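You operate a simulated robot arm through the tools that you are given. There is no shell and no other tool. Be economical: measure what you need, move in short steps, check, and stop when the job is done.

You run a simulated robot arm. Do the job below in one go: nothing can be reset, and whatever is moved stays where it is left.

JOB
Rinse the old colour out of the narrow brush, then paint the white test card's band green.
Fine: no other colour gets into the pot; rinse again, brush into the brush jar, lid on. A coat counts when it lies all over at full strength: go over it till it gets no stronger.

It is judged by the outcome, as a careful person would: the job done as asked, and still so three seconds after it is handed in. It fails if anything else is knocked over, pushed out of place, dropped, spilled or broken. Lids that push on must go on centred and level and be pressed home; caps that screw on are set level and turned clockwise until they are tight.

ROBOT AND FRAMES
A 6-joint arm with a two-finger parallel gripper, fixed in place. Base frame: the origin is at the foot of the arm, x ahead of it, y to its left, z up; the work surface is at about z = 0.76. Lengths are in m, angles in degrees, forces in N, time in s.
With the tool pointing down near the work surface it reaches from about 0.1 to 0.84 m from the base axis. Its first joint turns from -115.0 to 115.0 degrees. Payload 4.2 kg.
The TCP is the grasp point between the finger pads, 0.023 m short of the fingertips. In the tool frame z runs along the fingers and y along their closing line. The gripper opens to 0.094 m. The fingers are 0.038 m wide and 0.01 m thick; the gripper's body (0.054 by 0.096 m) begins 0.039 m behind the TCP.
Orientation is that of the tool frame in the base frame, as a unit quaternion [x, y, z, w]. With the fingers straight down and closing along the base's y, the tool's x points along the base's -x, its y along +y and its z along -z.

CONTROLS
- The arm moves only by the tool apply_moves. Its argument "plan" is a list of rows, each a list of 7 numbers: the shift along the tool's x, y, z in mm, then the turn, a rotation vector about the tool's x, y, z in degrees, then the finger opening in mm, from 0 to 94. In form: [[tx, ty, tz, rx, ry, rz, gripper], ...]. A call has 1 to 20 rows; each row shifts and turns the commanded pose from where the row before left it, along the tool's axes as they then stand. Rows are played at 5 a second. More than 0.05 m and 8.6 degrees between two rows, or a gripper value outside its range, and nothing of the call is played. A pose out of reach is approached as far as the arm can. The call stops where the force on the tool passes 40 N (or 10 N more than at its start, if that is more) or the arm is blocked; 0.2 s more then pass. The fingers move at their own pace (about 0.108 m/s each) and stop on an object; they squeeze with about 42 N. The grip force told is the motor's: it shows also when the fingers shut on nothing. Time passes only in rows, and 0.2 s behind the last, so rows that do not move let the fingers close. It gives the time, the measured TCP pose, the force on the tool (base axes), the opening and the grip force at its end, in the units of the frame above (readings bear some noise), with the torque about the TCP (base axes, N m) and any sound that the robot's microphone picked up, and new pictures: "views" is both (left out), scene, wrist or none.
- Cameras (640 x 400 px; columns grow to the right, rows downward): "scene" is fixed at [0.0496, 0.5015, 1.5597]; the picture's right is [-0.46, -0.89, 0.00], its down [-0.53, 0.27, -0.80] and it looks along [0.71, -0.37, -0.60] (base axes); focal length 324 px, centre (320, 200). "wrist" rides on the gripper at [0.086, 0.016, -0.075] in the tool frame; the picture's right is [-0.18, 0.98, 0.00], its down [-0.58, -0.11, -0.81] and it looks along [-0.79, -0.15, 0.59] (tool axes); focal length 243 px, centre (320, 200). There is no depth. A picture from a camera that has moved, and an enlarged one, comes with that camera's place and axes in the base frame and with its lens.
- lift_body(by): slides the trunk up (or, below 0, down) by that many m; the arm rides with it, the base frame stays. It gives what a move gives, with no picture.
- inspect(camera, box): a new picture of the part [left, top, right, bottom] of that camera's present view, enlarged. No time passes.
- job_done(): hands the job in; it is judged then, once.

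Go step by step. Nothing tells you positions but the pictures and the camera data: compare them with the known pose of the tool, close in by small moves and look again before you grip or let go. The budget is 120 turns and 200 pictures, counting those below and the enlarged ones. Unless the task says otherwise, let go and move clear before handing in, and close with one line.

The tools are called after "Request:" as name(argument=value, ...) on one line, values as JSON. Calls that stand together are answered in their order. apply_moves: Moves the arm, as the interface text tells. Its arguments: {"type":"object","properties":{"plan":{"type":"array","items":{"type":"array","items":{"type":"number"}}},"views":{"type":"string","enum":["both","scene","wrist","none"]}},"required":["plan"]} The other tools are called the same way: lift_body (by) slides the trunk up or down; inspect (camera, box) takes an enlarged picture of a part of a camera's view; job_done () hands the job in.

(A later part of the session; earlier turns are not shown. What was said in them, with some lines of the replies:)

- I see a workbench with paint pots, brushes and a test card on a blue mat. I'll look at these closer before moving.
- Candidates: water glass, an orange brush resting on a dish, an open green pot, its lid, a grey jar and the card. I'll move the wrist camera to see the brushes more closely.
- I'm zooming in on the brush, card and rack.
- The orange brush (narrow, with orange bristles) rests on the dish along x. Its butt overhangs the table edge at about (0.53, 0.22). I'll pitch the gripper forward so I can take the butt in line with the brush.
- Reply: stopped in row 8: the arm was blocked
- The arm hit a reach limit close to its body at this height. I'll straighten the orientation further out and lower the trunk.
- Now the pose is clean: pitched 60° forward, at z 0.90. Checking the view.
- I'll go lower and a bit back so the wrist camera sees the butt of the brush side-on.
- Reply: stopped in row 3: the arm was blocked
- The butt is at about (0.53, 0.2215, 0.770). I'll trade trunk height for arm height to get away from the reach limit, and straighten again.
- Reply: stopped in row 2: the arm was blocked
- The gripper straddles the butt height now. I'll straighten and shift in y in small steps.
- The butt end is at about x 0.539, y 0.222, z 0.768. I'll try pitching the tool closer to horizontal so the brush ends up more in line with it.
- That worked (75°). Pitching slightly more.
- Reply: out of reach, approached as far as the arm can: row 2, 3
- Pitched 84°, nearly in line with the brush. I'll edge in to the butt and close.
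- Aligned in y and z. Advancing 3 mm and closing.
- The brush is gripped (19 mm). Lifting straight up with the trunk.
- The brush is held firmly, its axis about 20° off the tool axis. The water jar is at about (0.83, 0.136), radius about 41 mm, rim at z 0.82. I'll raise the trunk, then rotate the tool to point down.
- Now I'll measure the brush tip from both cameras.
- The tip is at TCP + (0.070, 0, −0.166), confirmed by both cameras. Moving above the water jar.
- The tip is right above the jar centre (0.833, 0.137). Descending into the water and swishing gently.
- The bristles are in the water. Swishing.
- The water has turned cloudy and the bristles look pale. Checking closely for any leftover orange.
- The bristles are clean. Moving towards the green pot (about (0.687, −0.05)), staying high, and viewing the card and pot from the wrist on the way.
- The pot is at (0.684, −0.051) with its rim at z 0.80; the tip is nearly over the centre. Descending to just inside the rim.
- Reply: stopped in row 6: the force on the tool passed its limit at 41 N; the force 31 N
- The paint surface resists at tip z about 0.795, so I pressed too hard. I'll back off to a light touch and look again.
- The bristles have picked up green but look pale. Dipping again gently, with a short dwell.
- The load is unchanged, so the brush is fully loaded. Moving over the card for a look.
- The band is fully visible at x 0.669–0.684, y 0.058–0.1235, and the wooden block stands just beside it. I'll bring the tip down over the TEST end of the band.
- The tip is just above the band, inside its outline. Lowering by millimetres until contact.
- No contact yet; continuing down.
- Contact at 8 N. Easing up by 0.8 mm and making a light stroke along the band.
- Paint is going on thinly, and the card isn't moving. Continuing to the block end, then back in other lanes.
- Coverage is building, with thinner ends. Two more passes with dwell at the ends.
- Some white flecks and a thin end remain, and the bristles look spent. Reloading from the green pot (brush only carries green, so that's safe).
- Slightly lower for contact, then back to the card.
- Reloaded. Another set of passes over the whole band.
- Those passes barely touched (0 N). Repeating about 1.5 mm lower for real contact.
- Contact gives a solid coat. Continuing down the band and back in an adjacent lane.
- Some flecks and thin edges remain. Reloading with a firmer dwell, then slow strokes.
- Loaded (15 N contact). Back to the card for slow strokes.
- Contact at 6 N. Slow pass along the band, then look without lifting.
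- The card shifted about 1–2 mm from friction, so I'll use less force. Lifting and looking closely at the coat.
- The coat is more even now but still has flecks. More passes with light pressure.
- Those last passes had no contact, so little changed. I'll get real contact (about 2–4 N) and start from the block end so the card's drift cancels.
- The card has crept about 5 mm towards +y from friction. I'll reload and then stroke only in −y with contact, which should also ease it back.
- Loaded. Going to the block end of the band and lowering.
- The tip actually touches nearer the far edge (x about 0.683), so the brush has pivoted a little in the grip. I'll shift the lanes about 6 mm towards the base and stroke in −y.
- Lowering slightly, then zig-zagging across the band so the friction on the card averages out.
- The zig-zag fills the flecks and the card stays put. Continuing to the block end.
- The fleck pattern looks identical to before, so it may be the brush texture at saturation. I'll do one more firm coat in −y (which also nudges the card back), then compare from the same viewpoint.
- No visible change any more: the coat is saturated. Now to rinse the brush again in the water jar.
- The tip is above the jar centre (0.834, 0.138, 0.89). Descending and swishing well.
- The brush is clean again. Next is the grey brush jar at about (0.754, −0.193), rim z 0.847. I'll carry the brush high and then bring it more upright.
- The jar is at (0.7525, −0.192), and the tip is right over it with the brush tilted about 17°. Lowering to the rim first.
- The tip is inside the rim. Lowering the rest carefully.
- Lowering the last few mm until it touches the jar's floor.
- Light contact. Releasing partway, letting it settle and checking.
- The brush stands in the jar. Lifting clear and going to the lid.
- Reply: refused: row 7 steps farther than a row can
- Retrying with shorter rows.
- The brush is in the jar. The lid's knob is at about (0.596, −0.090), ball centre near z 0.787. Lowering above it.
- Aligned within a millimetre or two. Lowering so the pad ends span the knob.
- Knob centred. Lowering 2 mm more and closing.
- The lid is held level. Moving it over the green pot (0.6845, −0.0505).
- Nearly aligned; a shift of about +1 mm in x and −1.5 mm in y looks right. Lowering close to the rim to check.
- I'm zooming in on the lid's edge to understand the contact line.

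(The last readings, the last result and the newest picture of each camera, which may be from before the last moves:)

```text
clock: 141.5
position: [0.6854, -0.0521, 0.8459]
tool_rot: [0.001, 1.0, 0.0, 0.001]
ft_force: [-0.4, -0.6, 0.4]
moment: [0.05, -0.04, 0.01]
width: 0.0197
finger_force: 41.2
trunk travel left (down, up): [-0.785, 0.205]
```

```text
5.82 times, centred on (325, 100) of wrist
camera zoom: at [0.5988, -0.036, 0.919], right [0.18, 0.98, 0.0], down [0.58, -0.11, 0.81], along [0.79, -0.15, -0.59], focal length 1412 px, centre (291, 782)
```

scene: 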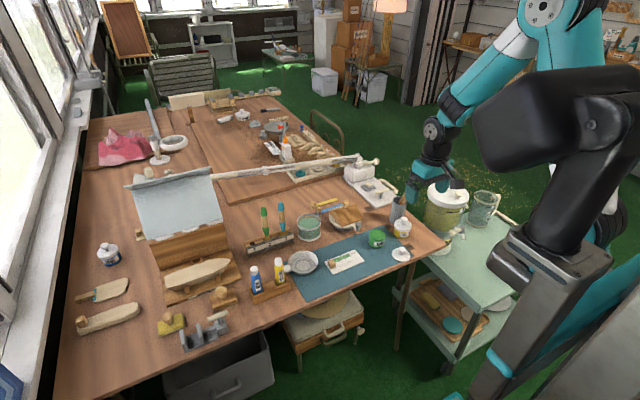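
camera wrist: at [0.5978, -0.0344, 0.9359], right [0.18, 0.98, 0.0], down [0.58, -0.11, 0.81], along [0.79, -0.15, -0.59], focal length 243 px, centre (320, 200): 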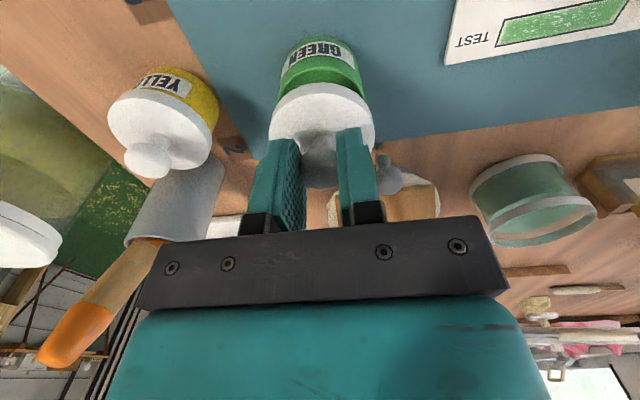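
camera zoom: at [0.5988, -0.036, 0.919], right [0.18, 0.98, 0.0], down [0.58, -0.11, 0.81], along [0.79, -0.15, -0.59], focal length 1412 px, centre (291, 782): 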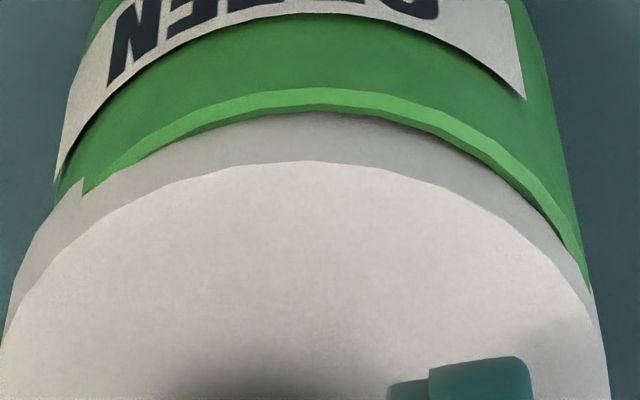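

The pot rim pokes out on the near side, so the lid is about 3.5 mm too far in +x. Raising, shifting back and trying again.

Request:
apply_moves(plan=[[0, 0, -10, 0, 0, 0, 0], [3.4, 0.8, 0, 0, 0, 0, 0], [0, 0, 10, 0, 0, 0, 0], [0, 0, 0, 0, 0, 0, 0]], views="none")

Request:
inspect(camera="scene", box=[366, 220, 398, 244])

Request:
inspect(camera="wrist", box=[270, 60, 380, 130])

```text
clock: 142.5
position: [0.6822, -0.053, 0.8457]
tool_rot: [0.0, 1.0, -0.001, 0.001]
ft_force: [0.2, 0.4, 0.5]
moment: [-0.02, 0.02, -0.01]
width: 0.02
finger_force: 41.9
trunk travel left (down, up): [-0.785, 0.205]
```

```text
16.00 times, centred on (382, 232) of scene
camera zoom: at [0.0496, 0.5015, 1.5597], right [-0.46, -0.89, 0.0], down [-0.53, 0.27, -0.8], along [0.71, -0.37, -0.6], focal length 5191 px, centre (-672, -312)
```

zoom: 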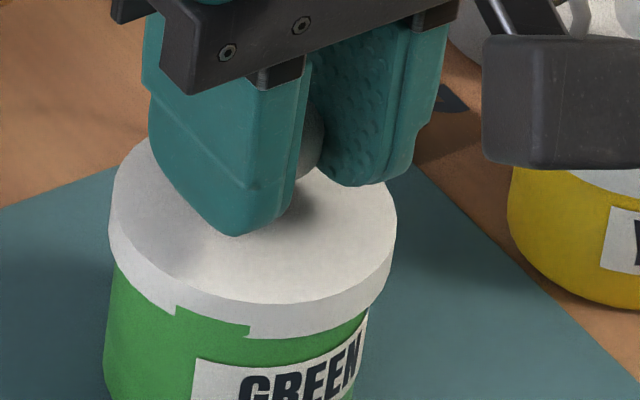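

```text
5.71 times, centred on (325, 95) of wrist
camera zoom: at [0.5954, -0.0363, 0.9187], right [0.18, 0.98, 0.0], down [0.58, -0.11, 0.81], along [0.79, -0.15, -0.59], focal length 1386 px, centre (291, 800)
```

zoom: 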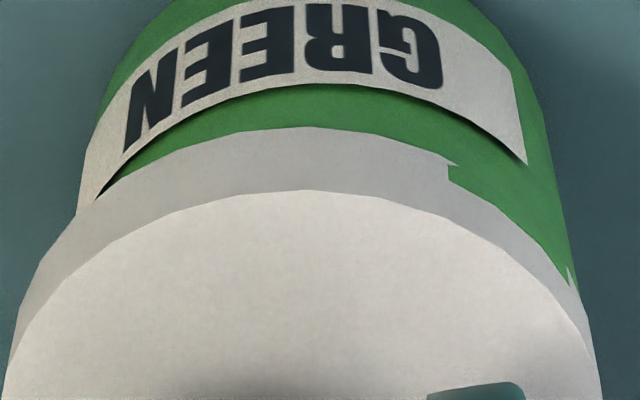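

Now only a small sector protrudes (towards −x, +y). Shifting about 1.5 mm in each.

Request:
apply_moves(plan=[[0, 0, -8, 0, 0, 0, 0], [1.5, 1.5, 0, 0, 0, 0, 0], [0, 0, 8, 0, 0, 0, 0], [0, 0, 0, 0, 0, 0, 0]], views="none")

Request:
inspect(camera="scene", box=[366, 220, 398, 244])

Request:
inspect(camera="wrist", box=[270, 60, 380, 130])

```text
clock: 143.5
position: [0.6823, -0.0509, 0.8449]
tool_rot: [0.001, 1.0, 0.0, 0.001]
ft_force: [0.7, -0.4, 0.1]
moment: [-0.02, 0.03, 0.0]
width: 0.0197
finger_force: 42.1
trunk travel left (down, up): [-0.785, 0.205]
```

```text
16.00 times, centred on (382, 232) of scene
camera zoom: at [0.0496, 0.5015, 1.5597], right [-0.46, -0.89, 0.0], down [-0.53, 0.27, -0.8], along [0.71, -0.37, -0.6], focal length 5191 px, centre (-672, -312)
```

zoom: 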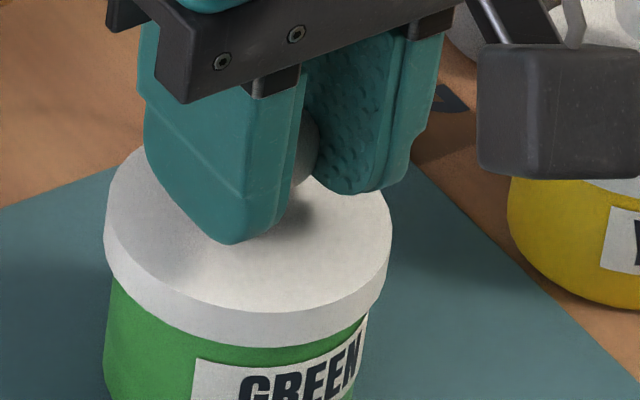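

```text
5.71 times, centred on (325, 95) of wrist
camera zoom: at [0.5942, -0.0343, 0.9182], right [0.18, 0.98, 0.0], down [0.58, -0.11, 0.81], along [0.79, -0.15, -0.59], focal length 1386 px, centre (291, 800)
```

zoom: 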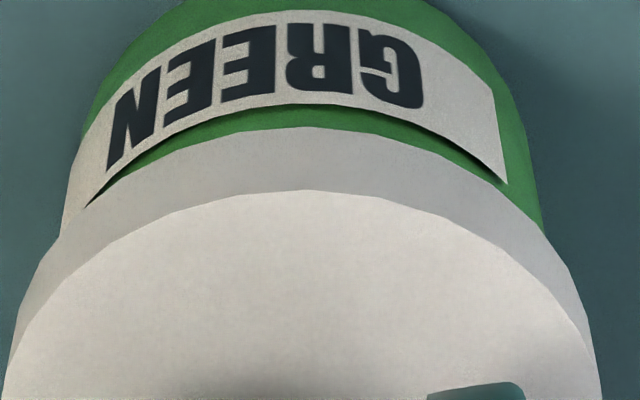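

The lid now covers the rim evenly. Pressing down step by step.

Request:
apply_moves(plan=[[0, 0, 2, 0, 0, 0, 0], [0, 0, 2, 0, 0, 0, 0], [0, 0, 2, 0, 0, 0, 0], [0, 0, 0, 0, 0, 0, 0]], views="none")

Request:
inspect(camera="scene", box=[366, 220, 398, 244])

Request:
inspect(camera="wrist", box=[270, 60, 380, 130])

```text
clock: 144.3
position: [0.6801, -0.0513, 0.8434]
tool_rot: [-0.001, 1.0, 0.001, 0.002]
ft_force: [-10.6, 1.2, 26.1]
moment: [0.0, 0.25, 0.0]
width: 0.0194
finger_force: 41.9
trunk travel left (down, up): [-0.785, 0.205]
heard: snap
stopped in row 3: the force on the tool passed its limit at 44 N (the readings are from after the stop); the commanded pose is now the measured one
```

```text
16.00 times, centred on (382, 232) of scene
camera zoom: at [0.0496, 0.5015, 1.5597], right [-0.46, -0.89, 0.0], down [-0.53, 0.27, -0.8], along [0.71, -0.37, -0.6], focal length 5191 px, centre (-672, -312)
```

zoom: 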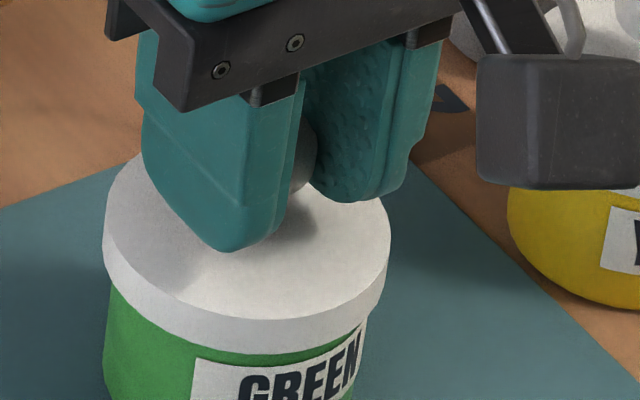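

```text
5.71 times, centred on (325, 95) of wrist
camera zoom: at [0.5936, -0.034, 0.9163], right [0.18, 0.98, 0.0], down [0.58, -0.11, 0.81], along [0.8, -0.15, -0.59], focal length 1386 px, centre (291, 800)
```

zoom: 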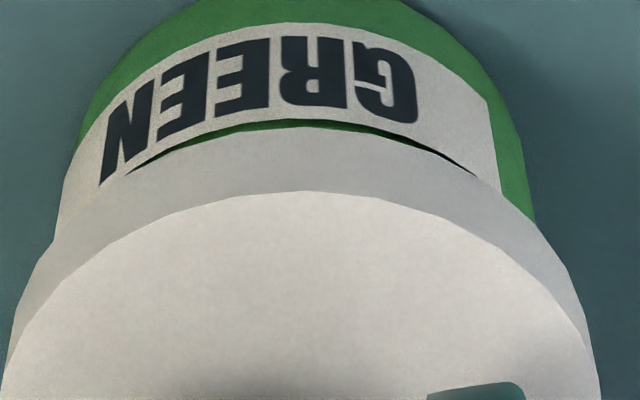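

A snap was heard, so the lid is home. Relieving pressure, releasing and lifting clear.

Request:
apply_moves(plan=[[0, 0, -1, 0, 0, 0, 0], [0, 0, 0, 0, 0, 0, 25], [0, 0, 0, 0, 0, 0, 45], [0, 0, 0, 0, 0, 0, 45], [0, 0, -30, 0, 0, 0, 45], [0, 0, -45, 0, 0, 0, 45], [0, 0, -45, 0, 0, 0, 45], [45, 0, -20, 0, 0, 0, 45], [45, 0, 0, 0, 0, 0, 45], [45, 0, 0, 0, 0, 0, 45], [0, 0, 0, 0, 0, 0, 45]], views="both")

Request:
inspect(camera="scene", box=[320, 190, 430, 275])

Request:
inspect(camera="wrist", box=[220, 40, 460, 200])

```text
clock: 146.7
position: [0.5449, -0.0511, 0.9806]
tool_rot: [0.0, 1.0, 0.001, 0.003]
ft_force: [0.5, 0.4, -0.1]
moment: [0.01, -0.03, -0.01]
width: 0.0448
finger_force: 0.1
trunk travel left (down, up): [-0.785, 0.205]
camera wrist: at [0.4578, -0.0355, 1.0538], right [0.18, 0.98, 0.0], down [0.58, -0.11, 0.81], along [0.8, -0.15, -0.59], focal length 243 px, centre (320, 200)
```

scene: 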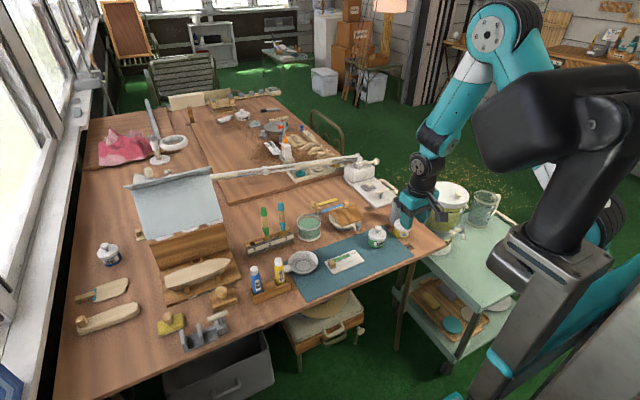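
wrist: 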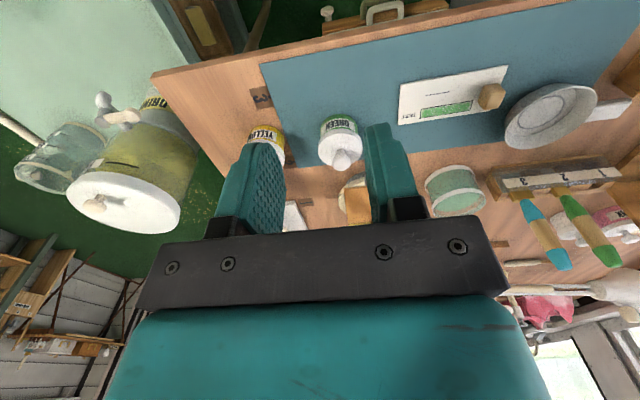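

```text
4.71 times, centred on (375, 232) of scene
camera zoom: at [0.0496, 0.5015, 1.5597], right [-0.46, -0.89, 0.0], down [-0.53, 0.27, -0.8], along [0.71, -0.37, -0.6], focal length 1527 px, centre (61, 47)
```

zoom: 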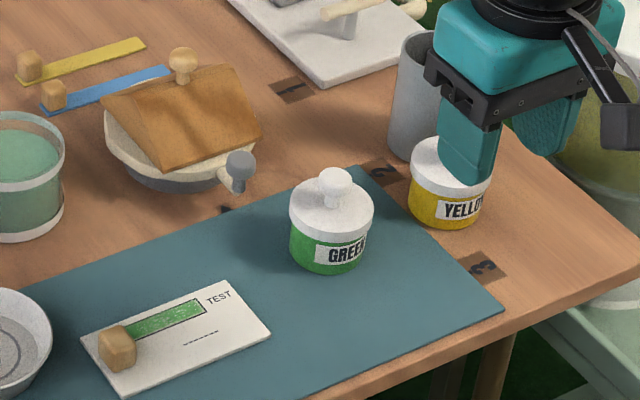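

```text
2.50 times, centred on (340, 120) of wrist
camera zoom: at [0.4578, -0.0355, 1.0538], right [0.18, 0.98, 0.0], down [0.58, -0.11, 0.81], along [0.8, -0.15, -0.59], focal length 606 px, centre (270, 400)
```

zoom: 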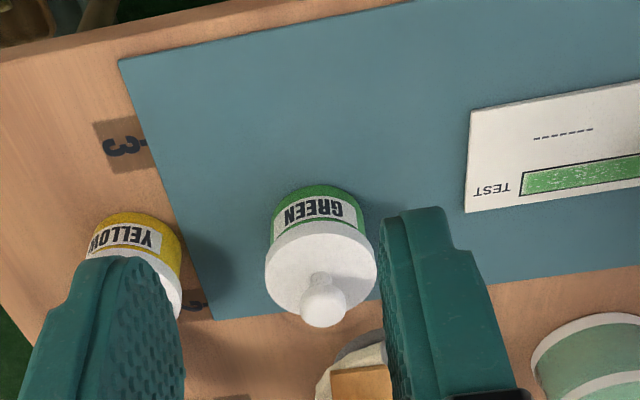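

The lid is on level and the pot is in place. A last close look at the band and the brush jar.

Request:
inspect(camera="scene", box=[325, 240, 370, 270])

Request:
apply_moves(plan=[[20, 40, -20, 0, 0, 0, 45], [0, 45, -20, 0, 0, 0, 45], [0, 45, 0, 0, 0, 0, 45], [0, 0, 0, 0, 0, 0, 45]], views="scene")

Request:
inspect(camera="wrist", box=[230, 60, 390, 150])

Request:
inspect(camera="scene", box=[360, 170, 440, 250])

```text
13.33 times, centred on (348, 255) of scene
camera zoom: at [0.0496, 0.5015, 1.5597], right [-0.46, -0.89, 0.0], down [-0.53, 0.27, -0.8], along [0.71, -0.37, -0.6], focal length 4326 px, centre (-47, -533)
```

zoom: 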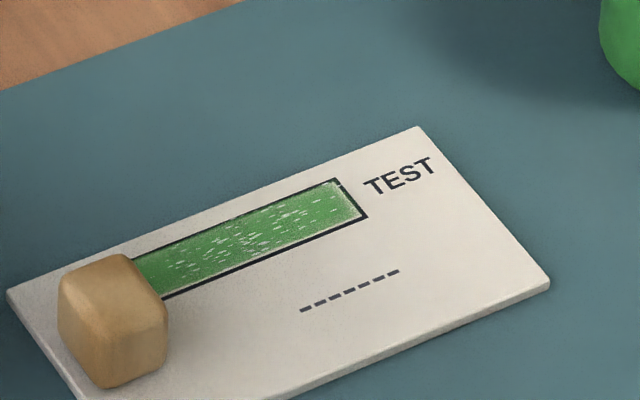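

```text
clock: 147.7
position: [0.5267, 0.0811, 1.023]
tool_rot: [0.001, 1.0, 0.0, 0.002]
ft_force: [-0.1, -0.2, 0.1]
moment: [-0.01, 0.01, -0.03]
width: 0.0453
finger_force: 0.0
trunk travel left (down, up): [-0.785, 0.205]
```

scene: 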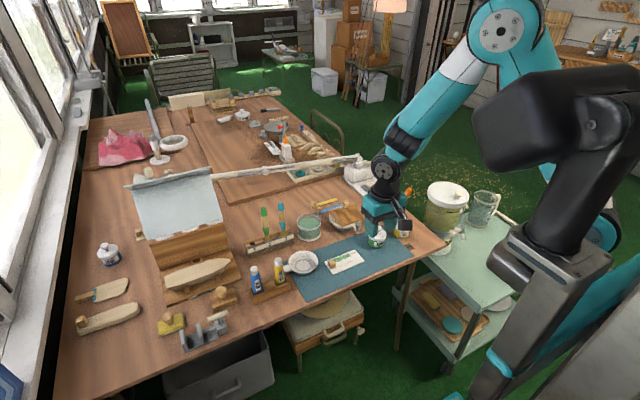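

```text
4.00 times, centred on (310, 105) of wrist
camera zoom: at [0.4396, 0.0973, 1.0958], right [0.18, 0.98, 0.0], down [0.58, -0.11, 0.81], along [0.8, -0.15, -0.59], focal length 970 px, centre (360, 580)
```

zoom: 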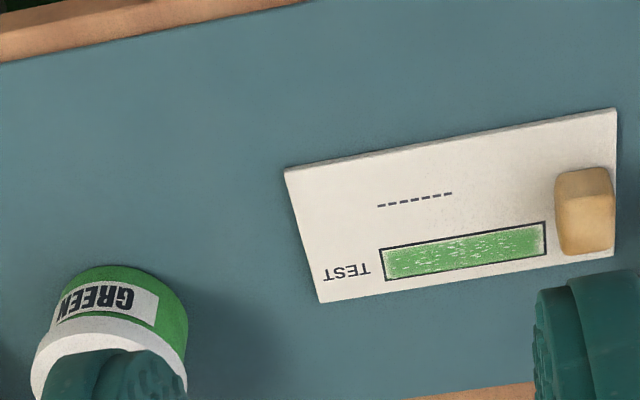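

```text
5.00 times, centred on (400, 210) of scene
camera zoom: at [0.0496, 0.5015, 1.5597], right [-0.46, -0.89, 0.0], down [-0.53, 0.27, -0.8], along [0.71, -0.37, -0.6], focal length 1622 px, centre (-80, 150)
```

zoom: 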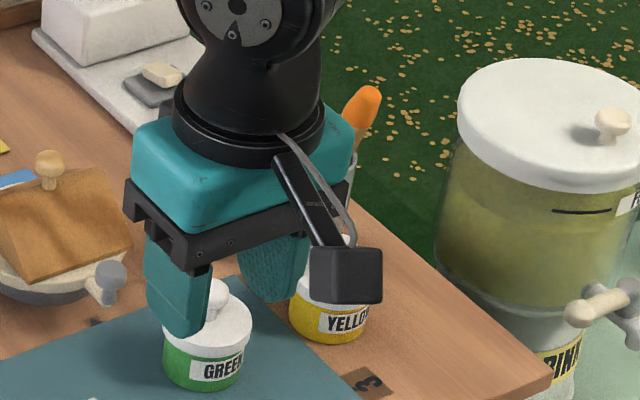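

Everything is in place: the band is coated and stopped getting stronger, the brush is rinsed and standing in the jar, and the lid is snapped on the green pot. Handing in.

Request:
job_done()

```text
The job is handed in.
```

I've handed the job in: I rinsed the narrow brush, painted the test card's band green, rinsed the brush again and stood it in the brush jar, and snapped the lid onto the green pot. Fine pale flecks and slightly paler edges still show in the green; the last fresh loads of paint made no visible difference. The card also slid about 5 mm to the left (+y) while I painted.
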